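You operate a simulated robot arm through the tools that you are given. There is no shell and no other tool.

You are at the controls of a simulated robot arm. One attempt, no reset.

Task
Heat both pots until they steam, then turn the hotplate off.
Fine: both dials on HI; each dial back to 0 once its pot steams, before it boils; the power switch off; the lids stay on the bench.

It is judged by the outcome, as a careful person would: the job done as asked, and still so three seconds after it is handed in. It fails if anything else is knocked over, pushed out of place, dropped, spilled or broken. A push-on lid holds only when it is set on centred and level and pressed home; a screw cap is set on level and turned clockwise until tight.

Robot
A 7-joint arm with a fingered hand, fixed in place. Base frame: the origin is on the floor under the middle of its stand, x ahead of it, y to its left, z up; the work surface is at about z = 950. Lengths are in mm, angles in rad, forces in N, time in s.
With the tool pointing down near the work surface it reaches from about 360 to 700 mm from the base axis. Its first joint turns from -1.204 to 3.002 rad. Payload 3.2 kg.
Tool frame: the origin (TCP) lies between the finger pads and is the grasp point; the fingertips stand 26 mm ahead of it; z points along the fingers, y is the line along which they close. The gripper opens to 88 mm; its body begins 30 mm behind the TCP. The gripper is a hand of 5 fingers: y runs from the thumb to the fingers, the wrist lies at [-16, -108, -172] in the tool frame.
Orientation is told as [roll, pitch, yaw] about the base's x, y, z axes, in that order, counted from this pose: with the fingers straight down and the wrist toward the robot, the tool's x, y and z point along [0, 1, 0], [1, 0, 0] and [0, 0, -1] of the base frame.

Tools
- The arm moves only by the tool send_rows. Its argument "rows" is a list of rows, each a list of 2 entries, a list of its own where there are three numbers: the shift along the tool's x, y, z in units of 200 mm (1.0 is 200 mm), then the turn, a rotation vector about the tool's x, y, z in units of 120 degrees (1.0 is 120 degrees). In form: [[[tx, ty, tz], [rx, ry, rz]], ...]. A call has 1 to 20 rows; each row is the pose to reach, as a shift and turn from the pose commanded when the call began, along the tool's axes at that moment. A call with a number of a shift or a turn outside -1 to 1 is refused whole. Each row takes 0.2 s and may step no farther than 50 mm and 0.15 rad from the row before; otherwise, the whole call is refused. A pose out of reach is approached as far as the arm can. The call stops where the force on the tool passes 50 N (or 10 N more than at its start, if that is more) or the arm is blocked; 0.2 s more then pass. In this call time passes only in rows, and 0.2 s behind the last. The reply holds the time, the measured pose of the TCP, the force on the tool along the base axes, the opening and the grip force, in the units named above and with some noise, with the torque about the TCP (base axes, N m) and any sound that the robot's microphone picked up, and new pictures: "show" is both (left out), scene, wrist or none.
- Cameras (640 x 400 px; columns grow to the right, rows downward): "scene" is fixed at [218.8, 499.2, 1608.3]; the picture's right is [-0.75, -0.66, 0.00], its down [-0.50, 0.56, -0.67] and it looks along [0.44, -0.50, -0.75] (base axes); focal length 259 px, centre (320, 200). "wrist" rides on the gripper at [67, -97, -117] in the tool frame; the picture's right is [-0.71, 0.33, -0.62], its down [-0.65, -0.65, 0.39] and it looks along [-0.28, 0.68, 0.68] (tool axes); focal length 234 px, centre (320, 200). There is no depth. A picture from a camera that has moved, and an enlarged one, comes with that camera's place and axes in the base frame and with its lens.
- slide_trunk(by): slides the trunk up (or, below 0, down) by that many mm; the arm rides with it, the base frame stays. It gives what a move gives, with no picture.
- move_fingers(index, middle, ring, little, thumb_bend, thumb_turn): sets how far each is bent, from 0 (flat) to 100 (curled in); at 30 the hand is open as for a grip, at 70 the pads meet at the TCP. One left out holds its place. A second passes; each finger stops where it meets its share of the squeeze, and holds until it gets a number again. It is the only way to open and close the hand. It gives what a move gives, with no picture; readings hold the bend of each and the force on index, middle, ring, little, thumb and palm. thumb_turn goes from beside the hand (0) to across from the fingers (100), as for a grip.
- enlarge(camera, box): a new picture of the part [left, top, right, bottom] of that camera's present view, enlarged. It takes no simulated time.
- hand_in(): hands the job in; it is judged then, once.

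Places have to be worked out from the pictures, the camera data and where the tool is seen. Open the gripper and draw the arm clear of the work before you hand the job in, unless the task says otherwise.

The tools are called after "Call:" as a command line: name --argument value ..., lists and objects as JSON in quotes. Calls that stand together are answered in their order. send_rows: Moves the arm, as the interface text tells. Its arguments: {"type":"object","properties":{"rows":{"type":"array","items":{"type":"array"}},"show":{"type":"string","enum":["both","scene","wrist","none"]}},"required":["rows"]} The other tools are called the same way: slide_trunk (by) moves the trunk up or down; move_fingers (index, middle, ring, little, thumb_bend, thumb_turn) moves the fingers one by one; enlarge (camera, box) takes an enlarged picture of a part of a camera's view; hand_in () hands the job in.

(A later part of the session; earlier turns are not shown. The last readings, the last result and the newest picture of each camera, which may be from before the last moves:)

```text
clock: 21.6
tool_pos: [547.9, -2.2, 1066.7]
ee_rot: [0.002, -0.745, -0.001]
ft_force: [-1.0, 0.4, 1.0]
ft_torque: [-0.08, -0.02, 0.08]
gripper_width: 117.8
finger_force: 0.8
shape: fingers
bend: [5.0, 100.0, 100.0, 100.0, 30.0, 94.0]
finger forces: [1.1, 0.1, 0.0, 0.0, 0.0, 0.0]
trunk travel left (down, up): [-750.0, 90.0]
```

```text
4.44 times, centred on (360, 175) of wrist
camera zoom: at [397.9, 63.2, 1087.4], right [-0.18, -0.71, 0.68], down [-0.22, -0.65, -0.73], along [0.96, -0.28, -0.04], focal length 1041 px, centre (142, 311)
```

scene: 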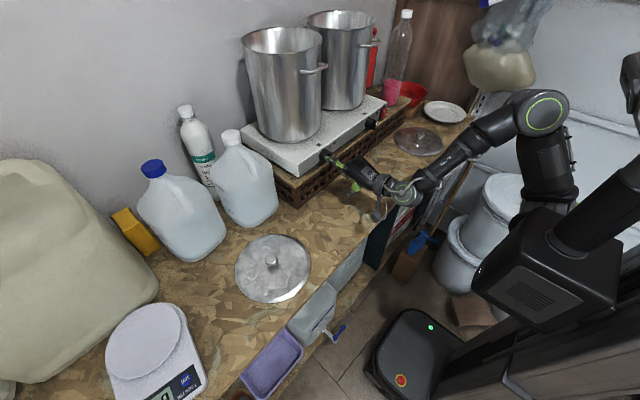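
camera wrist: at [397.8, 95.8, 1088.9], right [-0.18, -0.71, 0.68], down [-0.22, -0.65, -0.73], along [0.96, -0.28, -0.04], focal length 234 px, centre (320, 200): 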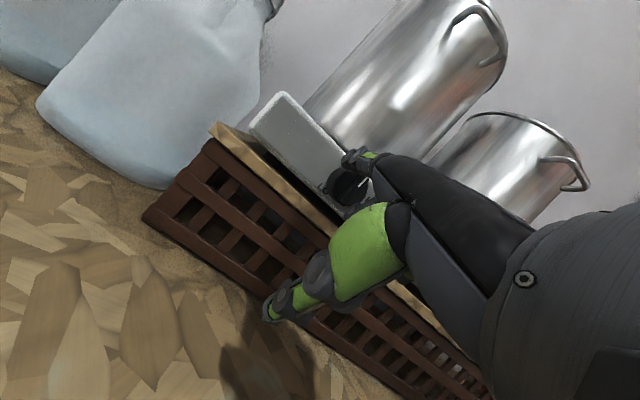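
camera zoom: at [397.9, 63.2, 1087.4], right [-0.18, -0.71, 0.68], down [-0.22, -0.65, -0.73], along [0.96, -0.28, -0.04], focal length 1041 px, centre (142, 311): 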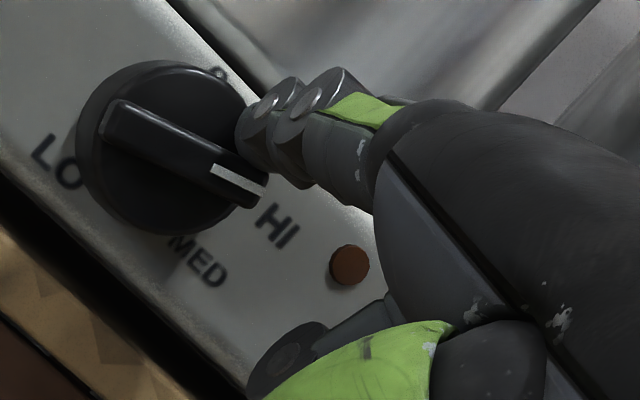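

Projected onto the face, the pointer is at ~73° and HI at ~79°. I nudge about 2 mm more, then lift the finger off.

Call:
send_rows --rows '[[[-0.0075, -0.0035, 0.004], [0, 0, 0]], [[-0.0075, 0.017, -0.018], [0, 0, 0]], [[-0.0075, -0.05, -0.12], [0, 0, 0]]]' --show "none"

Call:
enlarge --camera "scene" --box '[300, 130, 380, 190]'

Call:
enlarge --camera "wrist" --box '[300, 130, 420, 220]'

```text
clock: 22.4
tool_pos: [524.0, -5.8, 1077.7]
ee_rot: [0.004, -0.745, -0.003]
ft_force: [-0.1, 0.3, 0.0]
ft_torque: [0.02, -0.02, 0.04]
gripper_width: 116.9
finger_force: 0.0
shape: fingers
bend: [5.0, 100.0, 100.0, 100.0, 30.0, 94.0]
finger forces: [0.1, 0.1, 0.0, 0.0, 0.0, 0.0]
trunk travel left (down, up): [-750.0, 90.0]
```

```text
6.67 times, centred on (340, 160) of scene
camera zoom: at [218.8, 499.2, 1608.3], right [-0.75, -0.66, 0.0], down [-0.5, 0.56, -0.67], along [0.44, -0.5, -0.75], focal length 1726 px, centre (187, 467)
```

zoom: 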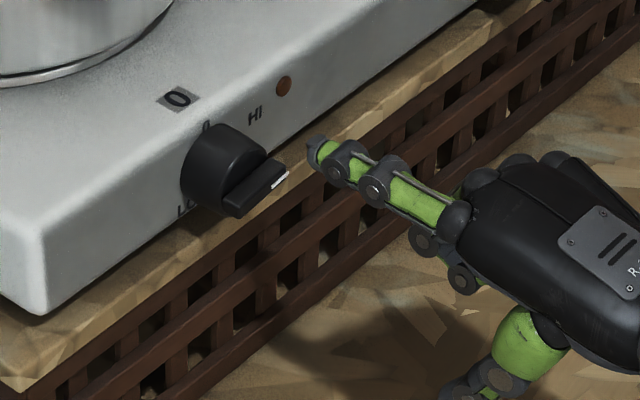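

```text
4.44 times, centred on (360, 175) of wrist
camera zoom: at [373.7, 60.4, 1098.1], right [-0.18, -0.71, 0.68], down [-0.22, -0.65, -0.73], along [0.96, -0.28, -0.04], focal length 1041 px, centre (142, 311)
```

zoom: 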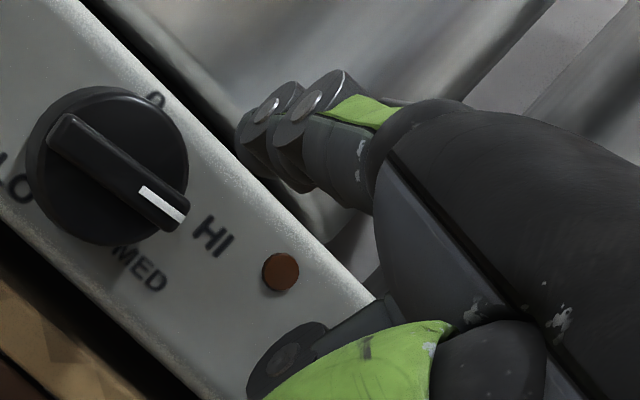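

The pointer on dial 1 now lines up with HI (79° vs 78°). Power is still off, so I go on to dial 2 in front of the plate at a safe distance.

Call:
send_rows --rows '[[[-0.1, -0.0965, -0.0208], [0, 0, 0]], [[-0.3, -0.0965, -0.0208], [0, 0, 0]], [[-0.5, -0.0965, -0.0208], [0, 0, 0]], [[-0.7, -0.0965, -0.0208], [0, 0, 0]], [[-0.87, -0.0965, -0.0208], [0, 0, 0]], [[-0.98, -0.0965, -0.0208], [0, 0, 0]]]'

Call:
enlarge --camera "scene" --box '[350, 95, 430, 155]'

Call:
enlarge --camera "wrist" --box '[300, 130, 420, 220]'

```text
clock: 23.8
tool_pos: [508.4, -197.5, 1067.2]
ee_rot: [-0.041, -0.742, 0.04]
ft_force: [-1.3, -4.1, -0.7]
ft_torque: [0.18, -0.1, 0.18]
gripper_width: 117.0
finger_force: 0.1
shape: fingers
bend: [5.0, 100.0, 100.0, 100.0, 30.0, 94.0]
finger forces: [0.0, 0.1, 0.0, 0.1, 0.0, 0.0]
out of reach, approached as far as the arm can: row 3, 4, 5
trunk travel left (down, up): [-750.0, 90.0]
camera wrist: at [356.0, -132.7, 1086.1], right [-0.17, -0.69, 0.71], down [-0.21, -0.67, -0.71], along [0.96, -0.27, -0.03], focal length 234 px, centre (320, 200)
```

scene: 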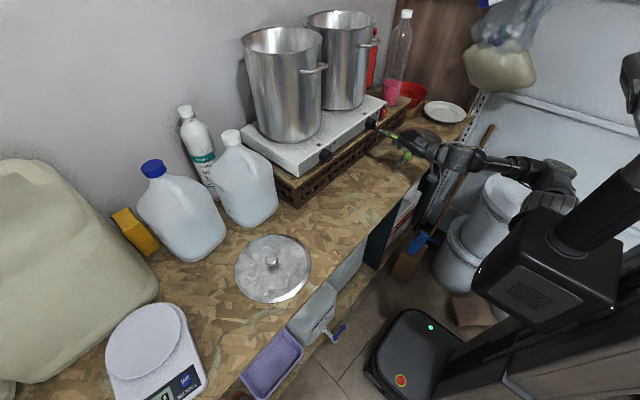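
wrist: 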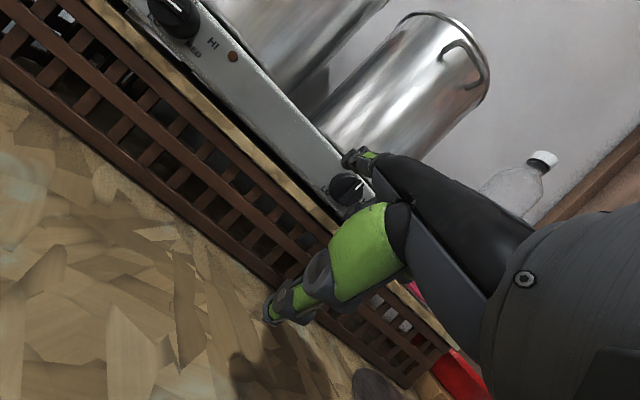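

```text
6.67 times, centred on (390, 125) of scene
camera zoom: at [218.8, 499.2, 1608.3], right [-0.75, -0.66, 0.0], down [-0.5, 0.56, -0.67], along [0.44, -0.5, -0.75], focal length 1726 px, centre (-147, 700)
```

zoom: 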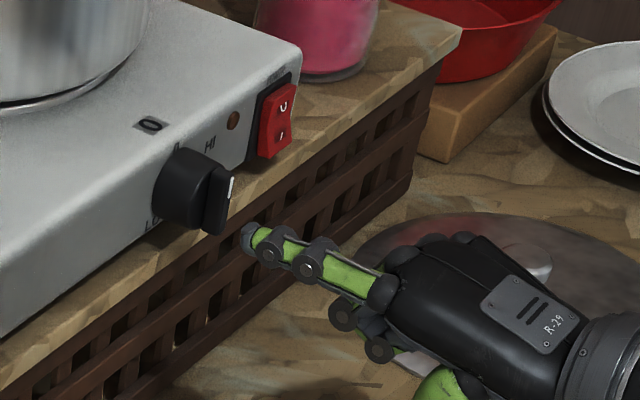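

```text
4.44 times, centred on (360, 175) of wrist
camera zoom: at [356.0, -132.7, 1086.1], right [-0.17, -0.69, 0.71], down [-0.21, -0.67, -0.71], along [0.96, -0.27, -0.03], focal length 1041 px, centre (142, 311)
```

zoom: 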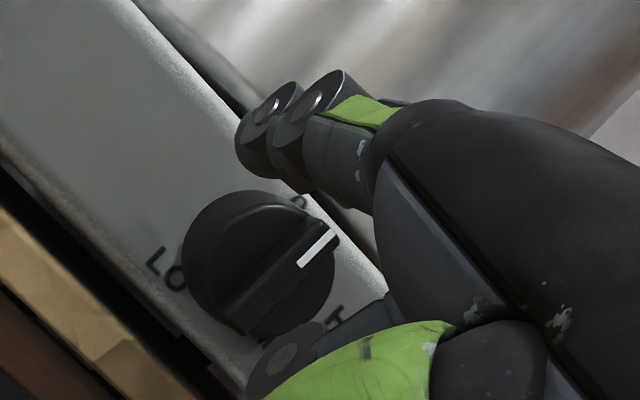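

Position is in front of dial 2. A 4 N side force is reported, so I send a short hold to see if it persists.

Call:
send_rows --rows '[[[0, 0, 0], [0, 0, 0]]]' --show "none"

Call:
enlarge --camera "scene" --box '[380, 100, 620, 280]'

```text
clock: 24.2
tool_pos: [507.0, -199.1, 1067.9]
ee_rot: [0.003, -0.745, -0.001]
ft_force: [0.2, 0.2, 0.4]
ft_torque: [-0.03, 0.01, 0.03]
gripper_width: 116.9
finger_force: 0.0
shape: fingers
bend: [5.0, 100.0, 100.0, 100.0, 30.0, 94.0]
finger forces: [0.1, 0.0, 0.1, 0.0, 0.1, 0.0]
trunk travel left (down, up): [-750.0, 90.0]
```

```text
2.22 times, centred on (500, 190) of scene
camera zoom: at [218.8, 499.2, 1608.3], right [-0.75, -0.66, 0.0], down [-0.5, 0.56, -0.67], along [0.44, -0.5, -0.75], focal length 576 px, centre (-80, 222)
```

zoom: 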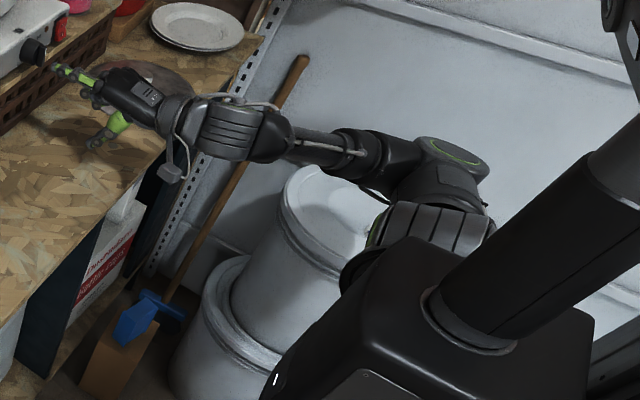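

The force was only a transient as the arm re-folded; all quiet now. Dial 2 centre is about (595, -218.5, 1110); I advance beside its blade just as with dial 1.

Call:
send_rows --rows '[[[-0.018, 0.0515, 0.0474], [0, 0, 0]], [[-0.036, 0.103, 0.0948], [0, 0, 0]], [[-0.0515, 0.1545, 0.1422], [0, 0, 0]]]' --show "none"

Call:
enlarge --camera "scene" --box '[350, 95, 430, 155]'

Call:
enlarge --camera "wrist" --box '[300, 130, 420, 220]'

```text
clock: 25.0
tool_pos: [539.5, -217.9, 1069.0]
ee_rot: [-0.011, -0.741, 0.0]
ft_force: [1.0, 0.1, 1.1]
ft_torque: [0.03, 0.0, 0.01]
gripper_width: 117.1
finger_force: 0.1
shape: fingers
bend: [5.0, 100.0, 100.0, 100.0, 30.0, 94.0]
finger forces: [0.0, 0.0, 0.0, 0.0, 0.1, 0.1]
out of reach, approached as far as the arm can: row 3
trunk travel left (down, up): [-750.0, 90.0]
```

```text
6.67 times, centred on (390, 125) of scene
camera zoom: at [218.8, 499.2, 1608.3], right [-0.75, -0.66, 0.0], down [-0.5, 0.56, -0.67], along [0.44, -0.5, -0.75], focal length 1726 px, centre (-147, 700)
```

zoom: 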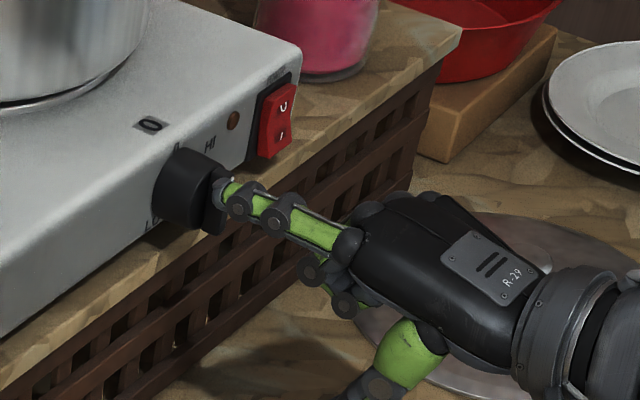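

```text
4.44 times, centred on (360, 175) of wrist
camera zoom: at [389.0, -149.9, 1088.9], right [-0.18, -0.7, 0.69], down [-0.23, -0.65, -0.72], along [0.96, -0.29, -0.04], focal length 1041 px, centre (142, 311)
```

zoom: 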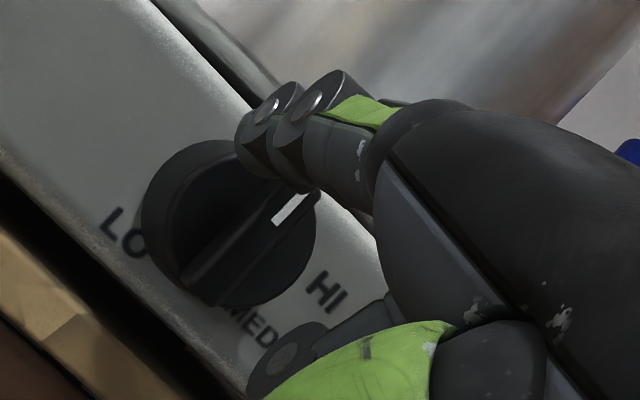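

The arm is near a reach limit here (elbow folded low). I'll back off, raise the hand 210 mm and then lower the trunk by 200 mm so the arm works in a more comfortable shape at this height.

Call:
send_rows --rows '[[[0.05, -0.11, -0.1], [0, 0, 0]], [[0.05, -0.04, -0.25], [0, 0, 0]], [[0.05, 0.1, -0.4], [0, 0, 0]], [[0.05, 0.24, -0.55], [0, 0, 0]], [[0.05, 0.38, -0.7], [0, 0, 0]], [[0.05, 0.52, -0.85], [0, 0, 0]]]'

```text
clock: 26.4
tool_pos: [510.6, -199.7, 1263.6]
ee_rot: [0.004, -0.744, -0.001]
ft_force: [0.6, 0.9, -0.4]
ft_torque: [0.01, 0.02, 0.01]
gripper_width: 116.8
finger_force: 0.0
shape: fingers
bend: [5.0, 100.0, 100.0, 100.0, 30.0, 94.0]
finger forces: [0.0, 0.0, 0.0, 0.1, 0.0, 0.0]
trunk travel left (down, up): [-750.0, 90.0]
camera wrist: at [360.2, -134.1, 1283.8], right [-0.18, -0.71, 0.68], down [-0.22, -0.65, -0.73], along [0.96, -0.28, -0.04], focal length 234 px, centre (320, 200)
```

scene: 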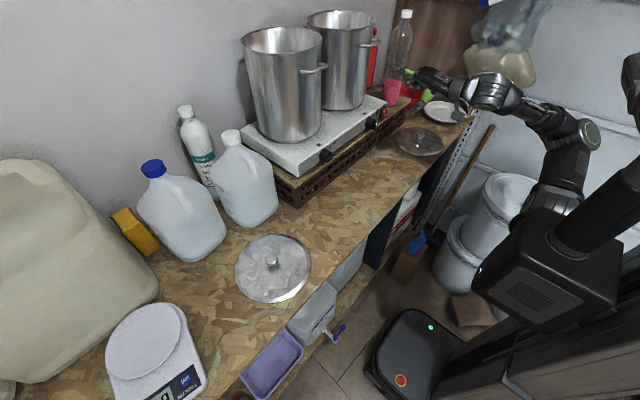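
wrist: 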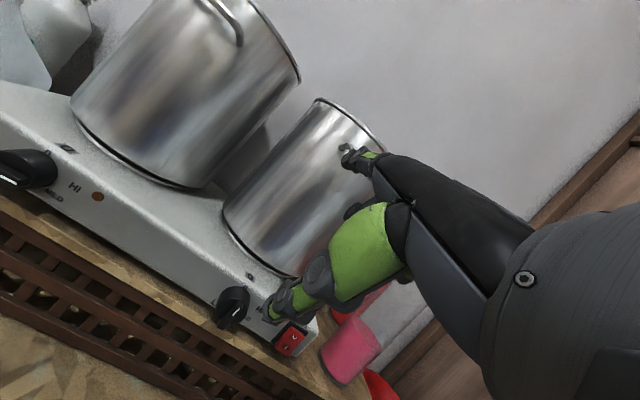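

Arm is comfortable at this height. I look closely at the rocker from here, then lower the trunk 190 mm.

Call:
enlarge --camera "wrist" --box '[200, 270, 340, 370]'

Call:
slide_trunk --by -100

```text
4.00 times, centred on (270, 320) of wrist
camera zoom: at [360.2, -134.1, 1283.8], right [-0.18, -0.71, 0.68], down [-0.22, -0.65, -0.73], along [0.96, -0.28, -0.04], focal length 937 px, centre (520, -280)
```

zoom: 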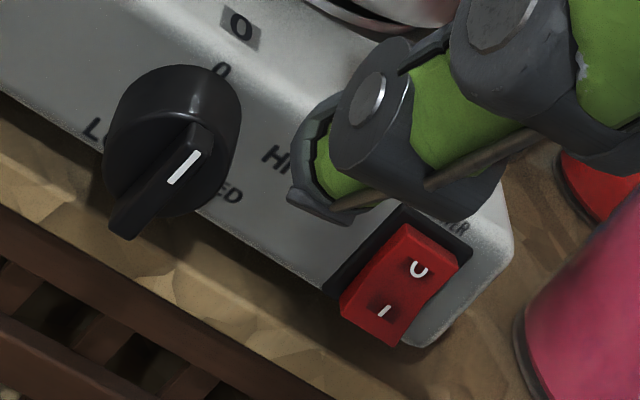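

```text
clock: 27.7
tool_pos: [512.2, -201.6, 1162.5]
ee_rot: [0.005, -0.744, 0.0]
ft_force: [0.7, 0.5, 0.9]
ft_torque: [0.0, 0.02, 0.01]
gripper_width: 116.7
finger_force: 0.1
shape: fingers
bend: [5.0, 100.0, 100.0, 100.0, 30.0, 94.0]
finger forces: [0.0, 0.1, 0.0, 0.0, 0.0, 0.0]
trunk travel left (down, up): [-650.0, 190.0]
```

The rocker is centred near (625, -315, 1105), O above, I below, with the I side sticking out (off). I lower the trunk another 95 mm to bring the fingertip to dial height.

Call:
slide_trunk --by -95

Call:
enlarge --camera "scene" --box '[350, 60, 630, 240]'

Call:
enlarge --camera "wrist" --box '[300, 130, 420, 220]'

```text
clock: 29.0
tool_pos: [511.1, -201.7, 1068.4]
ee_rot: [0.004, -0.744, -0.003]
ft_force: [-0.2, 0.7, -0.9]
ft_torque: [-0.01, -0.01, -0.03]
gripper_width: 117.0
finger_force: 0.2
shape: fingers
bend: [5.0, 100.0, 100.0, 100.0, 30.0, 94.0]
finger forces: [0.1, 0.0, 0.0, 0.0, 0.1, 0.0]
trunk travel left (down, up): [-555.0, 285.0]
```

```text
2.22 times, centred on (490, 150) of scene
camera zoom: at [218.8, 499.2, 1608.3], right [-0.75, -0.66, 0.0], down [-0.5, 0.56, -0.67], along [0.44, -0.5, -0.75], focal length 576 px, centre (-58, 311)
```

zoom: 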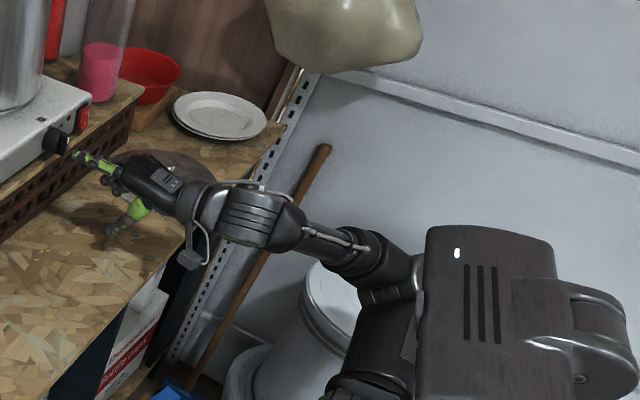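

```text
4.44 times, centred on (360, 175) of wrist
camera zoom: at [360.6, -134.8, 1088.1], right [-0.18, -0.71, 0.68], down [-0.22, -0.65, -0.73], along [0.96, -0.28, -0.04], focal length 1041 px, centre (142, 311)
```

zoom: 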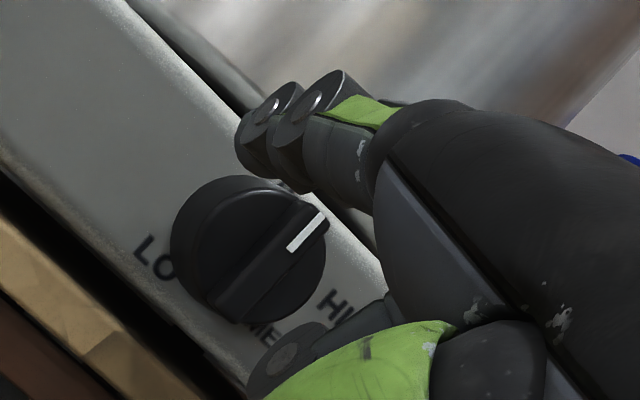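

Same geometry as dial 1 (centre y≈-218). I advance the tip beside the blade.

Call:
send_rows --rows '[[[-0.012, 0.046, 0.044], [0, 0, 0]], [[-0.024, 0.092, 0.088], [0, 0, 0]], [[-0.0365, 0.1365, 0.132], [0, 0, 0]]]' --show "none"

Call:
enlarge --camera "wrist" --box '[300, 130, 420, 220]'

```text
clock: 29.8
tool_pos: [550.0, -208.3, 1067.2]
ee_rot: [0.004, -0.744, -0.001]
ft_force: [1.0, 1.3, -0.6]
ft_torque: [0.03, -0.01, -0.06]
gripper_width: 117.1
finger_force: 0.1
shape: fingers
bend: [5.0, 100.0, 100.0, 100.0, 30.0, 94.0]
finger forces: [0.1, 0.1, 0.0, 0.0, 0.0, 0.1]
trunk travel left (down, up): [-555.0, 285.0]
```

```text
4.44 times, centred on (360, 175) of wrist
camera zoom: at [398.5, -141.9, 1087.9], right [-0.18, -0.71, 0.68], down [-0.22, -0.65, -0.73], along [0.96, -0.28, -0.04], focal length 1041 px, centre (142, 311)
```

zoom: 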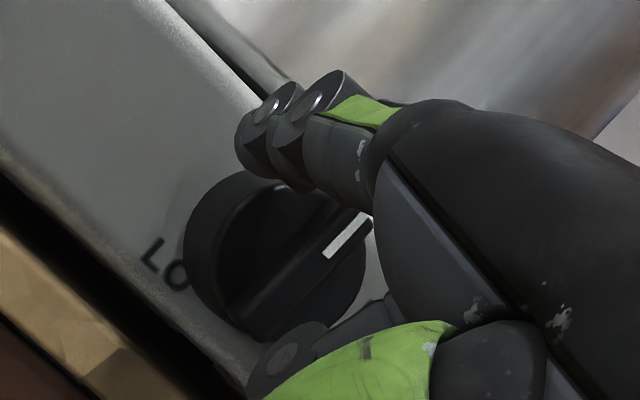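

In position with no reach trouble. I repeat the same push path that worked on dial 1.

Call:
send_rows --rows '[[[-0.02, 0, 0], [0, 0, 0]], [[-0.04, 0, 0], [0, 0, 0]], [[-0.06, 0, 0], [0, 0, 0]], [[-0.08, 0, 0], [0, 0, 0]], [[-0.095, 0.0027, -0.0029], [0, 0, 0]], [[-0.11, 0.0054, -0.0059], [0, 0, 0]], [[-0.125, 0.0081, -0.0088], [0, 0, 0]], [[-0.14, 0.0088, -0.0096], [0, 0, 0]], [[-0.155, 0.0017, -0.0018], [0, 0, 0]]]' --show "none"

Call:
enlarge --camera "wrist" --box '[300, 130, 420, 220]'

Call:
enlarge --camera "scene" --box '[350, 95, 430, 155]'

```text
clock: 31.8
tool_pos: [549.9, -239.7, 1066.4]
ee_rot: [0.003, -0.742, -0.002]
ft_force: [0.1, 1.3, 0.2]
ft_torque: [-0.05, -0.02, -0.02]
gripper_width: 117.5
finger_force: 0.4
shape: fingers
bend: [5.0, 100.0, 100.0, 100.0, 30.0, 94.0]
finger forces: [0.6, 0.0, 0.0, 0.0, 0.0, 0.0]
trunk travel left (down, up): [-555.0, 285.0]
```

```text
4.44 times, centred on (360, 175) of wrist
camera zoom: at [398.5, -173.4, 1087.5], right [-0.18, -0.71, 0.68], down [-0.22, -0.65, -0.73], along [0.96, -0.28, -0.04], focal length 1041 px, centre (142, 311)
```

zoom: 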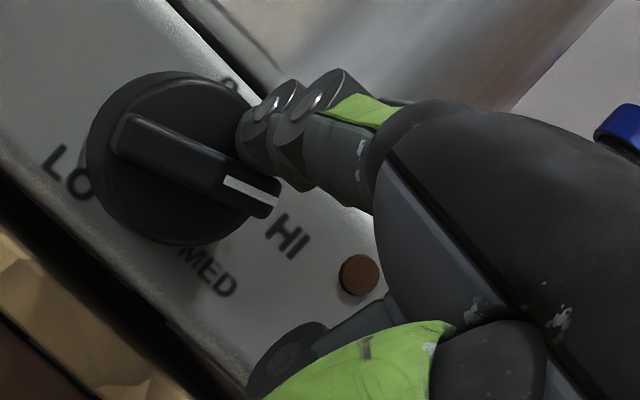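

```text
6.67 times, centred on (390, 125) of scene
camera zoom: at [218.8, 499.2, 1608.3], right [-0.75, -0.66, 0.0], down [-0.5, 0.56, -0.67], along [0.44, -0.5, -0.75], focal length 1726 px, centre (-147, 700)
```

zoom: 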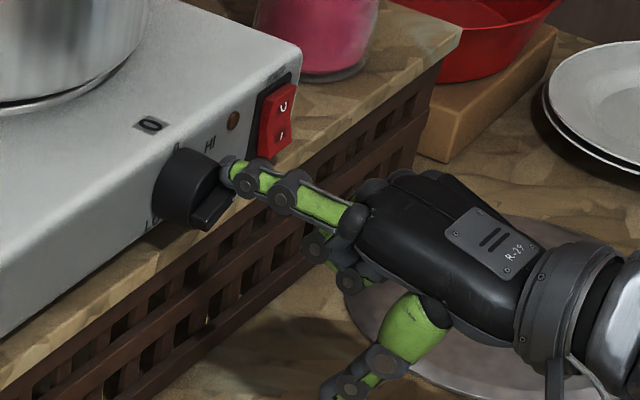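

Pointer at ~73°. I give the same final nudge, lift off and back away.

Call:
send_rows --rows '[[[-0.0075, -0.0037, 0.004], [0, 0, 0]], [[-0.0075, 0.017, -0.018], [0, 0, 0]], [[-0.0075, -0.05, -0.12], [0, 0, 0]]]' --show "none"

Call:
enlarge --camera "wrist" --box '[300, 130, 420, 220]'

Call:
enlarge --camera "scene" --box '[350, 95, 430, 155]'

```text
clock: 32.6
tool_pos: [525.5, -243.2, 1079.2]
ee_rot: [0.006, -0.743, -0.003]
ft_force: [-0.5, -0.7, 0.3]
ft_torque: [-0.01, 0.01, -0.03]
gripper_width: 116.9
finger_force: 0.1
shape: fingers
bend: [5.0, 100.0, 100.0, 100.0, 30.0, 94.0]
finger forces: [0.1, 0.0, 0.0, 0.0, 0.0, 0.1]
trunk travel left (down, up): [-555.0, 285.0]
```

```text
4.44 times, centred on (360, 175) of wrist
camera zoom: at [375.2, -177.0, 1099.0], right [-0.18, -0.71, 0.68], down [-0.22, -0.65, -0.73], along [0.96, -0.28, -0.04], focal length 1041 px, centre (142, 311)
```

zoom: 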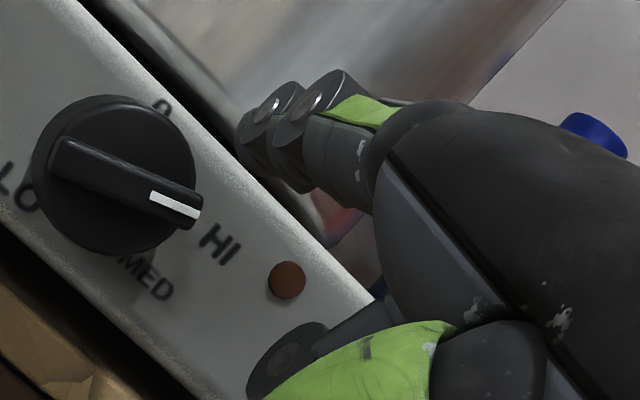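

```text
6.67 times, centred on (390, 125) of scene
camera zoom: at [218.8, 499.2, 1608.3], right [-0.75, -0.66, 0.0], down [-0.5, 0.56, -0.67], along [0.44, -0.5, -0.75], focal length 1726 px, centre (-147, 700)
```

zoom: 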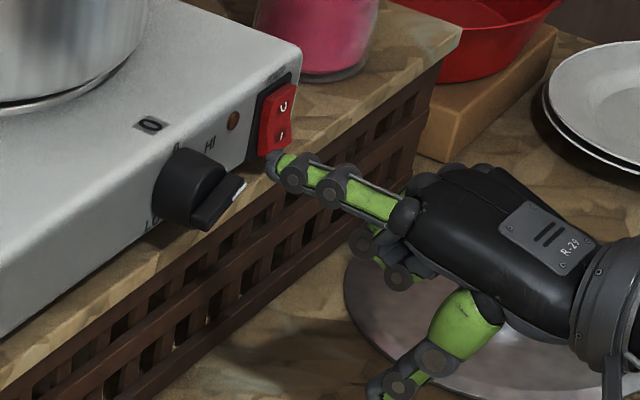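

Dial 2's pointer stayed at ~71°, about 6° short of HI. I come back in from above the blade and press it down a bit further.

Call:
send_rows --rows '[[[0, 0.0714, 0.0997], [0, 0, 0]], [[0, 0.0545, 0.118], [0, 0, 0]], [[-0.001, 0.0443, 0.129], [0, 0, 0]], [[-0.002, 0.036, 0.138], [0, 0, 0]]]' --show "none"

Call:
enlarge --camera "wrist" --box '[300, 130, 420, 220]'

```text
clock: 33.6
tool_pos: [549.9, -243.6, 1063.2]
ee_rot: [0.007, -0.744, -0.004]
ft_force: [0.8, -1.3, 1.3]
ft_torque: [0.06, -0.05, -0.04]
gripper_width: 118.6
finger_force: 1.0
shape: fingers
bend: [4.0, 100.0, 100.0, 100.0, 30.0, 94.0]
finger forces: [1.8, 0.1, 0.0, 0.1, 0.1, 0.1]
trunk travel left (down, up): [-555.0, 285.0]
```

```text
4.44 times, centred on (360, 175) of wrist
camera zoom: at [399.3, -176.6, 1083.3], right [-0.18, -0.71, 0.68], down [-0.22, -0.65, -0.73], along [0.96, -0.28, -0.04], focal length 1041 px, centre (142, 311)
```

zoom: 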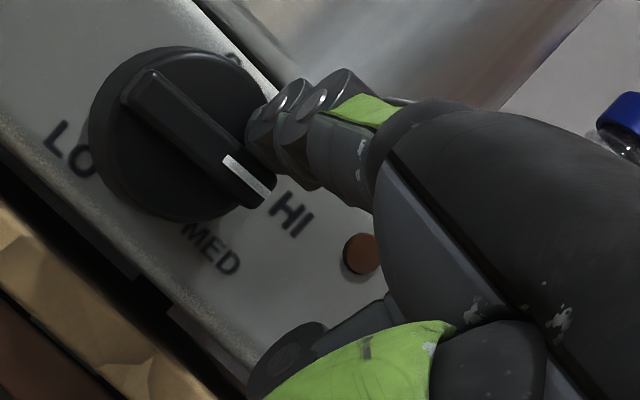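

It's now at about 87°, a little past. I lift off and check where it settles.

Call:
send_rows --rows '[[[0, 0.035, -0.038], [0, 0, 0]], [[0, -0.04, -0.13], [0, 0, 0]]]' --show "none"

Call:
enlarge --camera "wrist" --box '[300, 130, 420, 220]'

Call:
enlarge --camera "scene" --box '[310, 95, 430, 175]'

```text
clock: 34.2
tool_pos: [526.6, -241.3, 1076.9]
ee_rot: [0.006, -0.742, -0.001]
ft_force: [0.1, 0.7, -0.2]
ft_torque: [-0.01, 0.0, -0.01]
gripper_width: 116.8
finger_force: 0.0
shape: fingers
bend: [5.0, 100.0, 100.0, 100.0, 30.0, 94.0]
finger forces: [0.1, 0.1, 0.0, 0.0, 0.0, 0.1]
trunk travel left (down, up): [-555.0, 285.0]
```

```text
4.44 times, centred on (360, 175) of wrist
camera zoom: at [375.9, -175.8, 1097.1], right [-0.18, -0.71, 0.68], down [-0.22, -0.65, -0.73], along [0.96, -0.28, -0.04], focal length 1041 px, centre (142, 311)
```

zoom: 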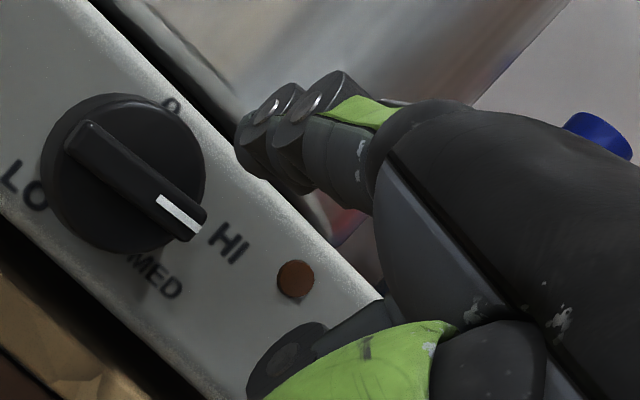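

```text
5.00 times, centred on (370, 135) of scene
camera zoom: at [218.8, 499.2, 1608.3], right [-0.75, -0.66, 0.0], down [-0.5, 0.56, -0.67], along [0.44, -0.5, -0.75], focal length 1295 px, centre (70, 525)
```

zoom: 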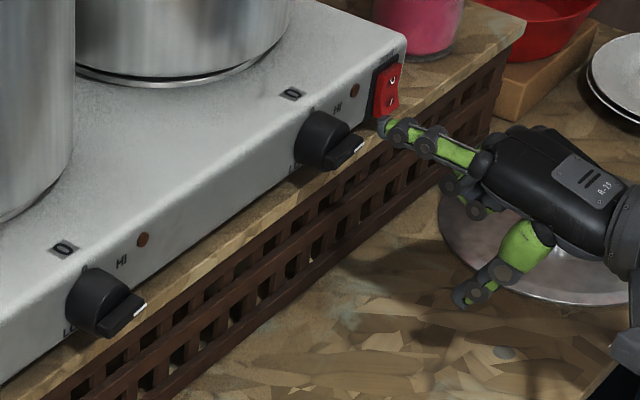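

Both pointers now settle on HI (79° and ~82°, label ~78°). Next I move the fingertip in front of the lower (I) half of the rocker at about (590, -313, 1095).

Call:
send_rows --rows '[[[-0.15, -0.03, 0.055], [0, 0, 0]], [[-0.3, -0.062, 0.11], [0, 0, 0]], [[-0.4335, -0.094, 0.1642], [0, 0, 0]]]' --show "none"

Call:
enlarge --camera "wrist" --box '[280, 110, 420, 210]'

Call:
enlarge --camera "scene" --box '[360, 85, 440, 145]'

```text
clock: 35.0
tool_pos: [536.1, -328.6, 1039.5]
ee_rot: [0.005, -0.743, -0.002]
ft_force: [-0.5, -0.4, -0.3]
ft_torque: [-0.01, 0.0, 0.03]
gripper_width: 116.5
finger_force: 0.2
shape: fingers
bend: [5.0, 100.0, 100.0, 100.0, 30.0, 94.0]
finger forces: [0.0, 0.1, 0.0, 0.0, 0.0, 0.1]
trunk travel left (down, up): [-555.0, 285.0]
```

```text
4.00 times, centred on (350, 160) of wrist
camera zoom: at [385.3, -261.9, 1059.2], right [-0.18, -0.71, 0.68], down [-0.22, -0.65, -0.73], along [0.96, -0.28, -0.04], focal length 937 px, centre (200, 360)
```

zoom: 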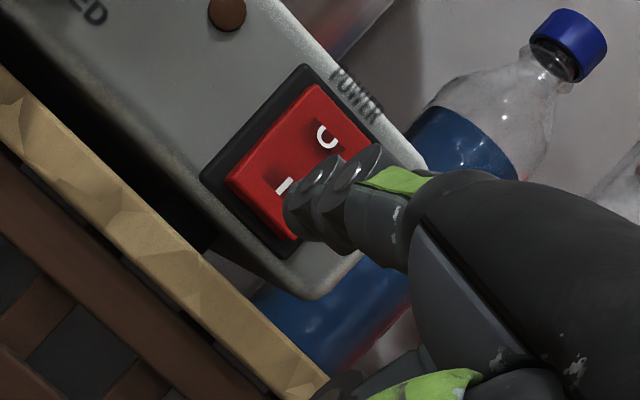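

```text
6.67 times, centred on (400, 115) of scene
camera zoom: at [218.8, 499.2, 1608.3], right [-0.75, -0.66, 0.0], down [-0.5, 0.56, -0.67], along [0.44, -0.5, -0.75], focal length 1726 px, centre (-213, 767)
```

zoom: 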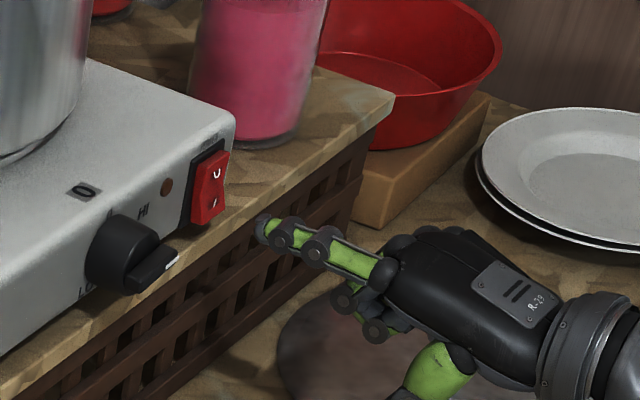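

The tip is at the rocker's lower edge; I raise it 6 mm to the I mark and push forward gently in 4 mm steps, watching the force.

Call:
send_rows --rows '[[[-0.01, 0.0571, 0.0118], [0, 0, 0]], [[-0.01, 0.0939, 0.0457], [0, 0, 0]], [[-0.01, 0.1086, 0.0592], [0, 0, 0]], [[-0.01, 0.1233, 0.0728], [0, 0, 0]]]' --show "none"

Call:
enlarge --camera "wrist" --box '[280, 110, 420, 210]'

Call:
enlarge --camera "scene" --box '[360, 90, 400, 120]'

```text
clock: 36.0
tool_pos: [563.4, -331.1, 1045.0]
ee_rot: [0.005, -0.743, -0.003]
ft_force: [-2.6, 0.4, -0.7]
ft_torque: [0.0, -0.17, 0.06]
gripper_width: 116.4
finger_force: 0.9
shape: fingers
bend: [5.0, 100.0, 100.0, 100.0, 30.0, 94.0]
finger forces: [2.8, 0.0, 0.0, 0.0, 0.0, 0.1]
trunk travel left (down, up): [-555.0, 285.0]
```

```text
4.00 times, centred on (350, 160) of wrist
camera zoom: at [412.3, -265.0, 1066.1], right [-0.18, -0.71, 0.68], down [-0.22, -0.65, -0.73], along [0.96, -0.28, -0.04], focal length 937 px, centre (200, 360)
```

zoom: 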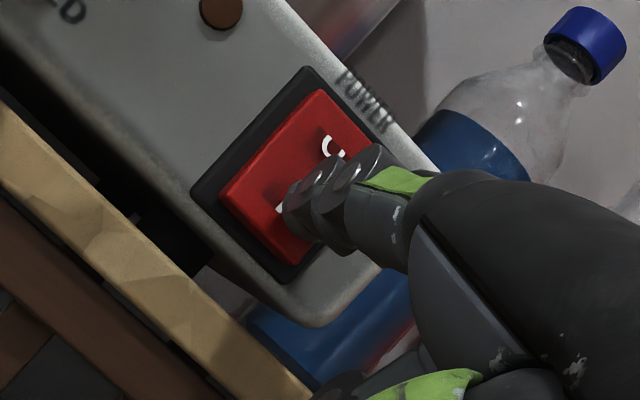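

```text
13.33 times, centred on (380, 105) of scene
camera zoom: at [218.8, 499.2, 1608.3], right [-0.75, -0.66, 0.0], down [-0.5, 0.56, -0.67], along [0.44, -0.5, -0.75], focal length 3453 px, centre (-480, 1467)
```

zoom: 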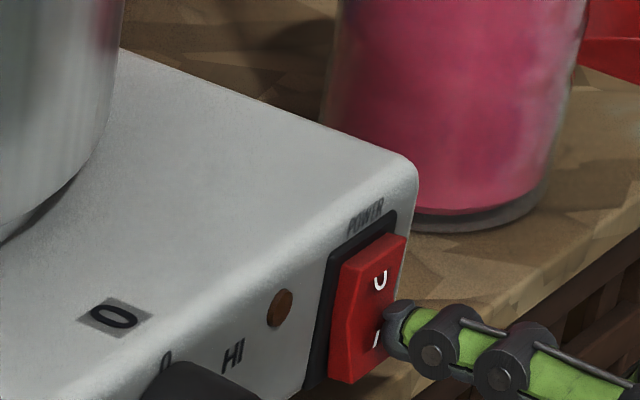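

Contact at the I half with 2.7 N. I push a few millimetres more.

Call:
send_rows --rows '[[[0, 0.011, 0.0102], [0, 0, 0]], [[0, 0.022, 0.0203], [0, 0, 0]]]' --show "none"

Call:
enlarge --camera "wrist" --box '[280, 110, 420, 210]'

Call:
enlarge --camera "scene" --box '[360, 90, 400, 120]'

```text
clock: 36.6
tool_pos: [564.1, -330.0, 1047.9]
ee_rot: [0.006, -0.75, -0.002]
ft_force: [-22.3, -1.4, -2.4]
ft_torque: [0.03, -1.13, 0.24]
gripper_width: 114.0
finger_force: 11.3
shape: fingers
bend: [7.0, 100.0, 100.0, 100.0, 30.0, 94.0]
finger forces: [22.2, 0.1, 0.0, 0.0, 0.0, 0.0]
trunk travel left (down, up): [-555.0, 285.0]
```

```text
4.00 times, centred on (350, 160) of wrist
camera zoom: at [412.7, -264.8, 1068.3], right [-0.18, -0.71, 0.68], down [-0.21, -0.65, -0.73], along [0.96, -0.28, -0.03], focal length 937 px, centre (200, 360)
```

zoom: 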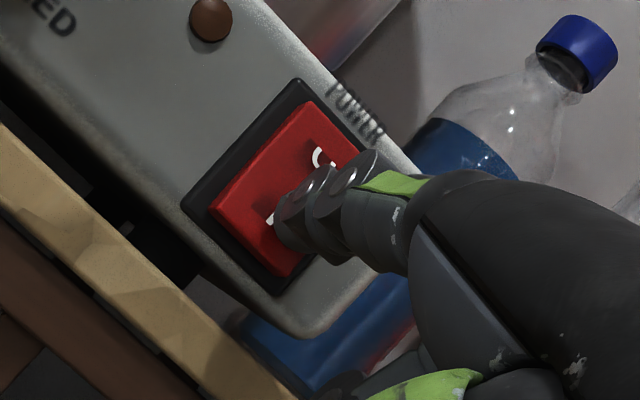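

```text
13.33 times, centred on (380, 105) of scene
camera zoom: at [218.8, 499.2, 1608.3], right [-0.75, -0.66, 0.0], down [-0.5, 0.56, -0.67], along [0.44, -0.5, -0.75], focal length 3453 px, centre (-480, 1467)
```

zoom: 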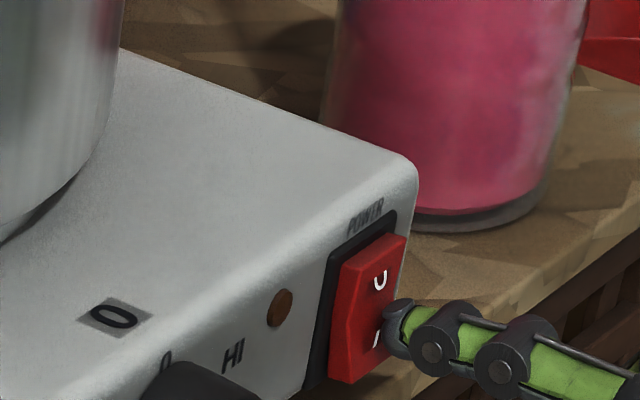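

22 N and the rocker didn't move. I inspect its shape closely before pushing any further.

Call:
enlarge --camera "scene" --box '[376, 100, 392, 120]'

Call:
enlarge --camera "wrist" --box '[315, 120, 375, 185]'

Call:
enlarge --camera "scene" --box '[310, 95, 430, 175]'

```text
16.00 times, centred on (384, 110) of scene
camera zoom: at [218.8, 499.2, 1608.3], right [-0.75, -0.66, 0.0], down [-0.5, 0.56, -0.67], along [0.44, -0.5, -0.75], focal length 4144 px, centre (-704, 1640)
```

zoom: 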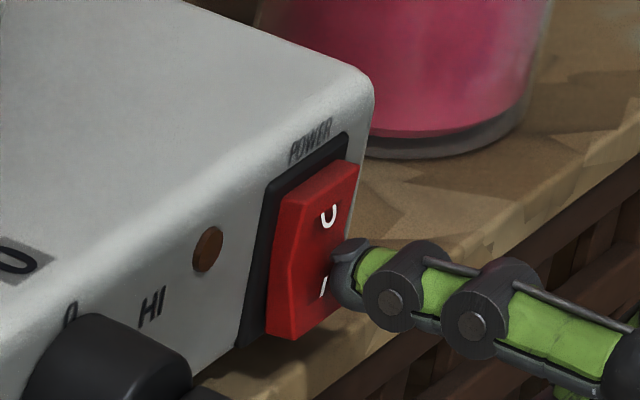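

```text
6.15 times, centred on (345, 152) of wrist
camera zoom: at [412.7, -264.8, 1068.3], right [-0.18, -0.71, 0.68], down [-0.21, -0.65, -0.73], along [0.96, -0.28, -0.03], focal length 1441 px, centre (166, 492)
```

zoom: 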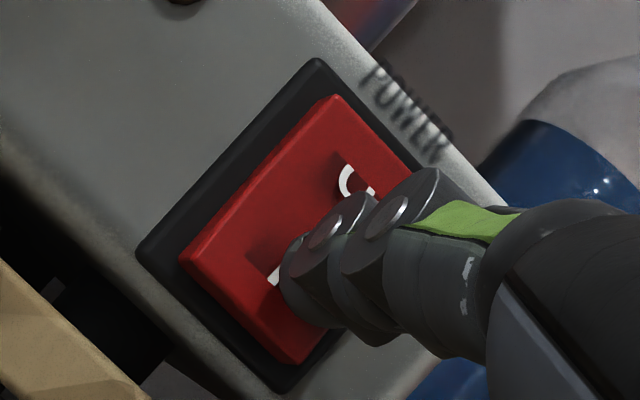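

```text
5.00 times, centred on (370, 135) of scene
camera zoom: at [218.8, 499.2, 1608.3], right [-0.75, -0.66, 0.0], down [-0.5, 0.56, -0.67], along [0.44, -0.5, -0.75], focal length 1295 px, centre (70, 525)
```

zoom: 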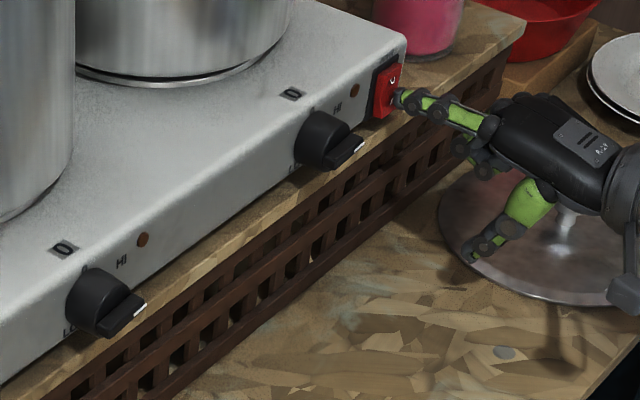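

The lamps are still unlit, so the power is still off; my contact is too close to the pivot and the finger slid up. I back off, drop to the rocker's lower edge (lever arm ~14 mm) and press there.

Call:
send_rows --rows '[[[0, -0.055, -0.051], [0, 0, 0]], [[0, -0.0686, -0.0363], [0, 0, 0]], [[0, -0.0465, -0.016], [0, 0, 0]], [[0, -0.0281, 0.0009], [0, 0, 0]]]' --show "none"

Call:
enlarge --camera "wrist" --box '[315, 120, 375, 185]'

Call:
enlarge --camera "scene" --box '[376, 100, 392, 120]'

```text
clock: 37.6
tool_pos: [563.0, -329.9, 1042.7]
ee_rot: [0.005, -0.746, -0.002]
ft_force: [-5.4, 0.0, 0.4]
ft_torque: [-0.02, -0.26, 0.07]
gripper_width: 116.8
finger_force: 2.2
shape: fingers
bend: [5.0, 100.0, 100.0, 100.0, 30.0, 94.0]
finger forces: [4.8, 0.1, 0.0, 0.0, 0.0, 0.0]
trunk travel left (down, up): [-555.0, 285.0]
```

```text
6.15 times, centred on (345, 152) of wrist
camera zoom: at [412.1, -263.9, 1062.5], right [-0.18, -0.71, 0.68], down [-0.22, -0.65, -0.73], along [0.96, -0.28, -0.04], focal length 1441 px, centre (166, 492)
```

zoom: 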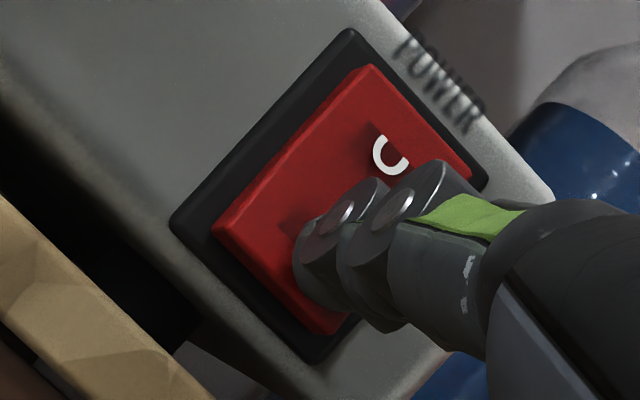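

```text
16.00 times, centred on (384, 110) of scene
camera zoom: at [218.8, 499.2, 1608.3], right [-0.75, -0.66, 0.0], down [-0.5, 0.56, -0.67], along [0.44, -0.5, -0.75], focal length 4144 px, centre (-704, 1640)
```

zoom: 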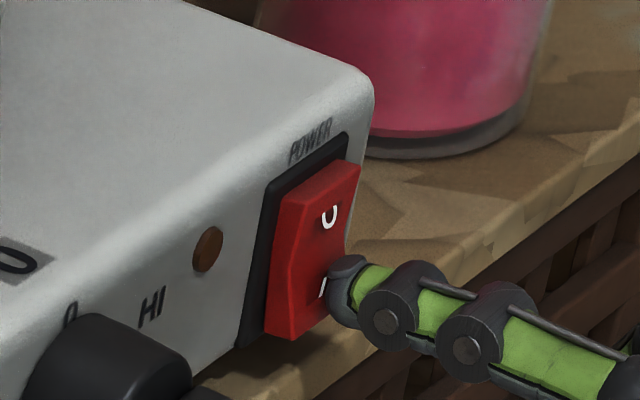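

The tip is on the lower part of the I half. I press on in 2 mm steps, slightly downward.

Call:
send_rows --rows '[[[0, 0.0057, 0.0086], [0, 0, 0]], [[0, 0.0113, 0.0172], [0, 0, 0]], [[0, 0.017, 0.0258], [0, 0, 0]], [[0, 0.0227, 0.0345], [0, 0, 0]]]' --show "none"

Call:
enlarge --camera "scene" --box '[376, 100, 392, 120]'

Call:
enlarge --camera "wrist" --box '[280, 90, 420, 190]'

```text
clock: 38.6
tool_pos: [565.1, -329.7, 1044.9]
ee_rot: [0.005, -0.755, -0.001]
ft_force: [-36.5, 1.1, -2.1]
ft_torque: [-0.07, -1.9, 0.37]
gripper_width: 112.9
finger_force: 18.5
shape: fingers
bend: [7.0, 100.0, 100.0, 100.0, 30.0, 94.0]
finger forces: [36.6, 0.0, 0.0, 0.1, 0.0, 0.0]
trunk travel left (down, up): [-555.0, 285.0]
heard: click
```

```text
16.00 times, centred on (384, 110) of scene
camera zoom: at [218.8, 499.2, 1608.3], right [-0.75, -0.66, 0.0], down [-0.5, 0.56, -0.67], along [0.44, -0.5, -0.75], focal length 4144 px, centre (-704, 1640)
```

zoom: 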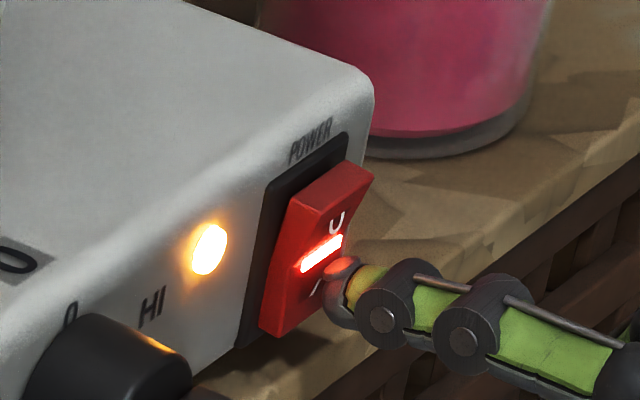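

```text
4.00 times, centred on (350, 140) of wrist
camera zoom: at [413.4, -263.9, 1064.2], right [-0.18, -0.71, 0.68], down [-0.21, -0.65, -0.73], along [0.96, -0.28, -0.03], focal length 937 px, centre (200, 440)
```

zoom: 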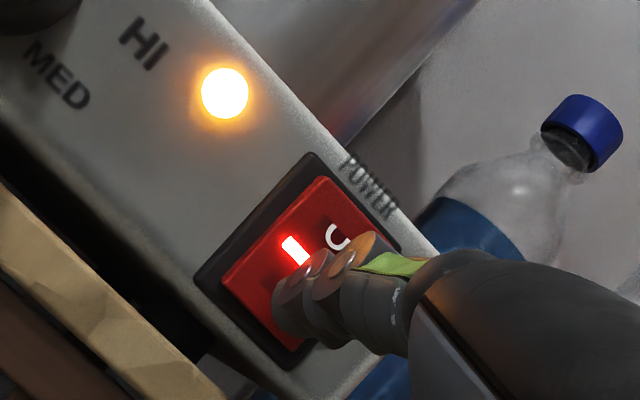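

Click — power is on and dial 2's lamp is lit. I withdraw and head back along the front toward dial 1, watching the pots.

Call:
send_rows --rows '[[[0, -0.1, -0.092], [0, 0, 0]], [[0, -0.2023, -0.1863], [0, 0, 0]], [[0.2, -0.2023, -0.1863], [0, 0, 0]], [[0.4, -0.2023, -0.1863], [0, 0, 0]], [[0.6, -0.2023, -0.1863], [0, 0, 0]], [[0.8, -0.2023, -0.1863], [0, 0, 0]]]' --show "scene"

Call:
enlarge --camera "scene" --box '[230, 0, 430, 190]'

```text
clock: 40.0
tool_pos: [517.4, -166.8, 1037.1]
ee_rot: [0.003, -0.744, -0.002]
ft_force: [-0.7, -0.3, 0.1]
ft_torque: [-0.02, 0.0, 0.0]
gripper_width: 116.5
finger_force: 0.1
shape: fingers
bend: [5.0, 100.0, 100.0, 100.0, 30.0, 94.0]
finger forces: [0.1, 0.0, 0.1, 0.0, 0.0, 0.1]
trunk travel left (down, up): [-555.0, 285.0]
```

scene: 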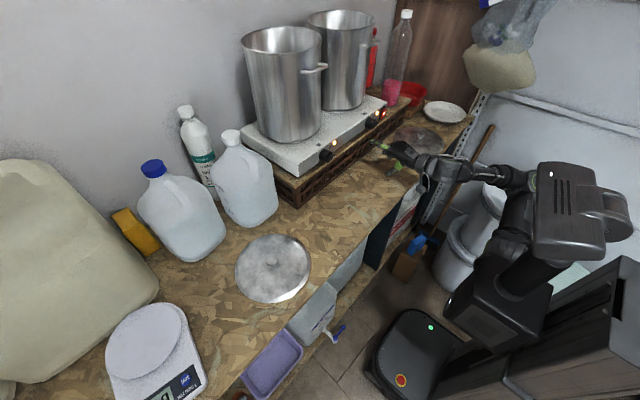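

```text
2.11 times, centred on (330, 95) of scene
camera zoom: at [218.8, 499.2, 1608.3], right [-0.75, -0.66, 0.0], down [-0.5, 0.56, -0.67], along [0.44, -0.5, -0.75], focal length 545 px, centre (299, 421)
```

zoom: 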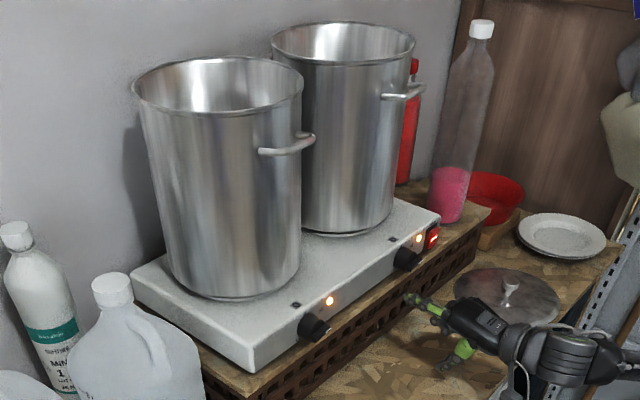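

Both lamps are lit and there's no steam yet at t=40. I continue to dial 1, to the waiting place below-right of its blade.

Call:
send_rows --rows '[[[0.2, -0.004, 0.004], [0, 0, 0]], [[0.4, -0.008, 0.008], [0, 0, 0]], [[0.6, -0.011, 0.012], [0, 0, 0]], [[0.789, -0.0135, 0.0147], [0, 0, 0]]]' --show "scene"

Call:
enlarge --camera "wrist" --box '[280, 110, 420, 210]'

Call:
enlarge --camera "scene" --box '[300, 130, 380, 190]'

```text
clock: 41.0
tool_pos: [517.4, -10.2, 1034.6]
ee_rot: [0.006, -0.744, -0.002]
ft_force: [-0.8, 0.2, -0.3]
ft_torque: [0.03, -0.02, 0.02]
gripper_width: 116.8
finger_force: 0.0
shape: fingers
bend: [5.0, 100.0, 100.0, 100.0, 30.0, 94.0]
finger forces: [0.0, 0.1, 0.1, 0.0, 0.0, 0.0]
trunk travel left (down, up): [-555.0, 285.0]
```

scene: 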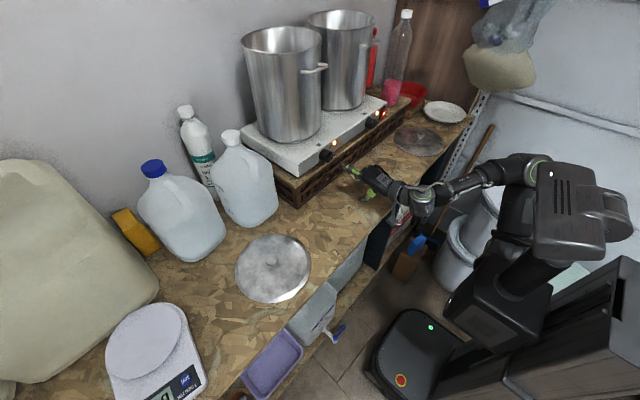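

```text
4.00 times, centred on (350, 160) of wrist
camera zoom: at [366.8, 56.3, 1054.5], right [-0.18, -0.71, 0.68], down [-0.22, -0.65, -0.73], along [0.96, -0.28, -0.04], focal length 937 px, centre (200, 360)
```

zoom: 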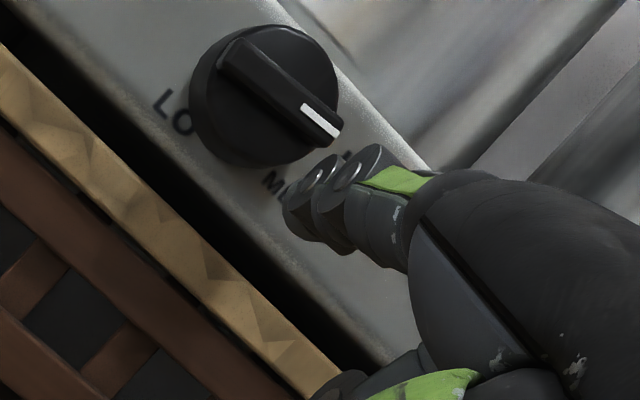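

```text
6.67 times, centred on (340, 160) of scene
camera zoom: at [218.8, 499.2, 1608.3], right [-0.75, -0.66, 0.0], down [-0.5, 0.56, -0.67], along [0.44, -0.5, -0.75], focal length 1726 px, centre (187, 467)
```

zoom: 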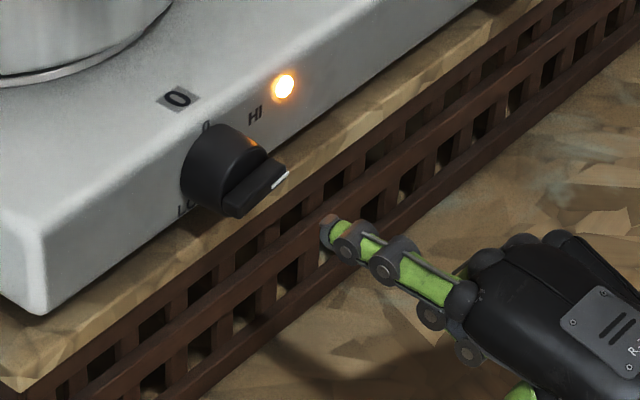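

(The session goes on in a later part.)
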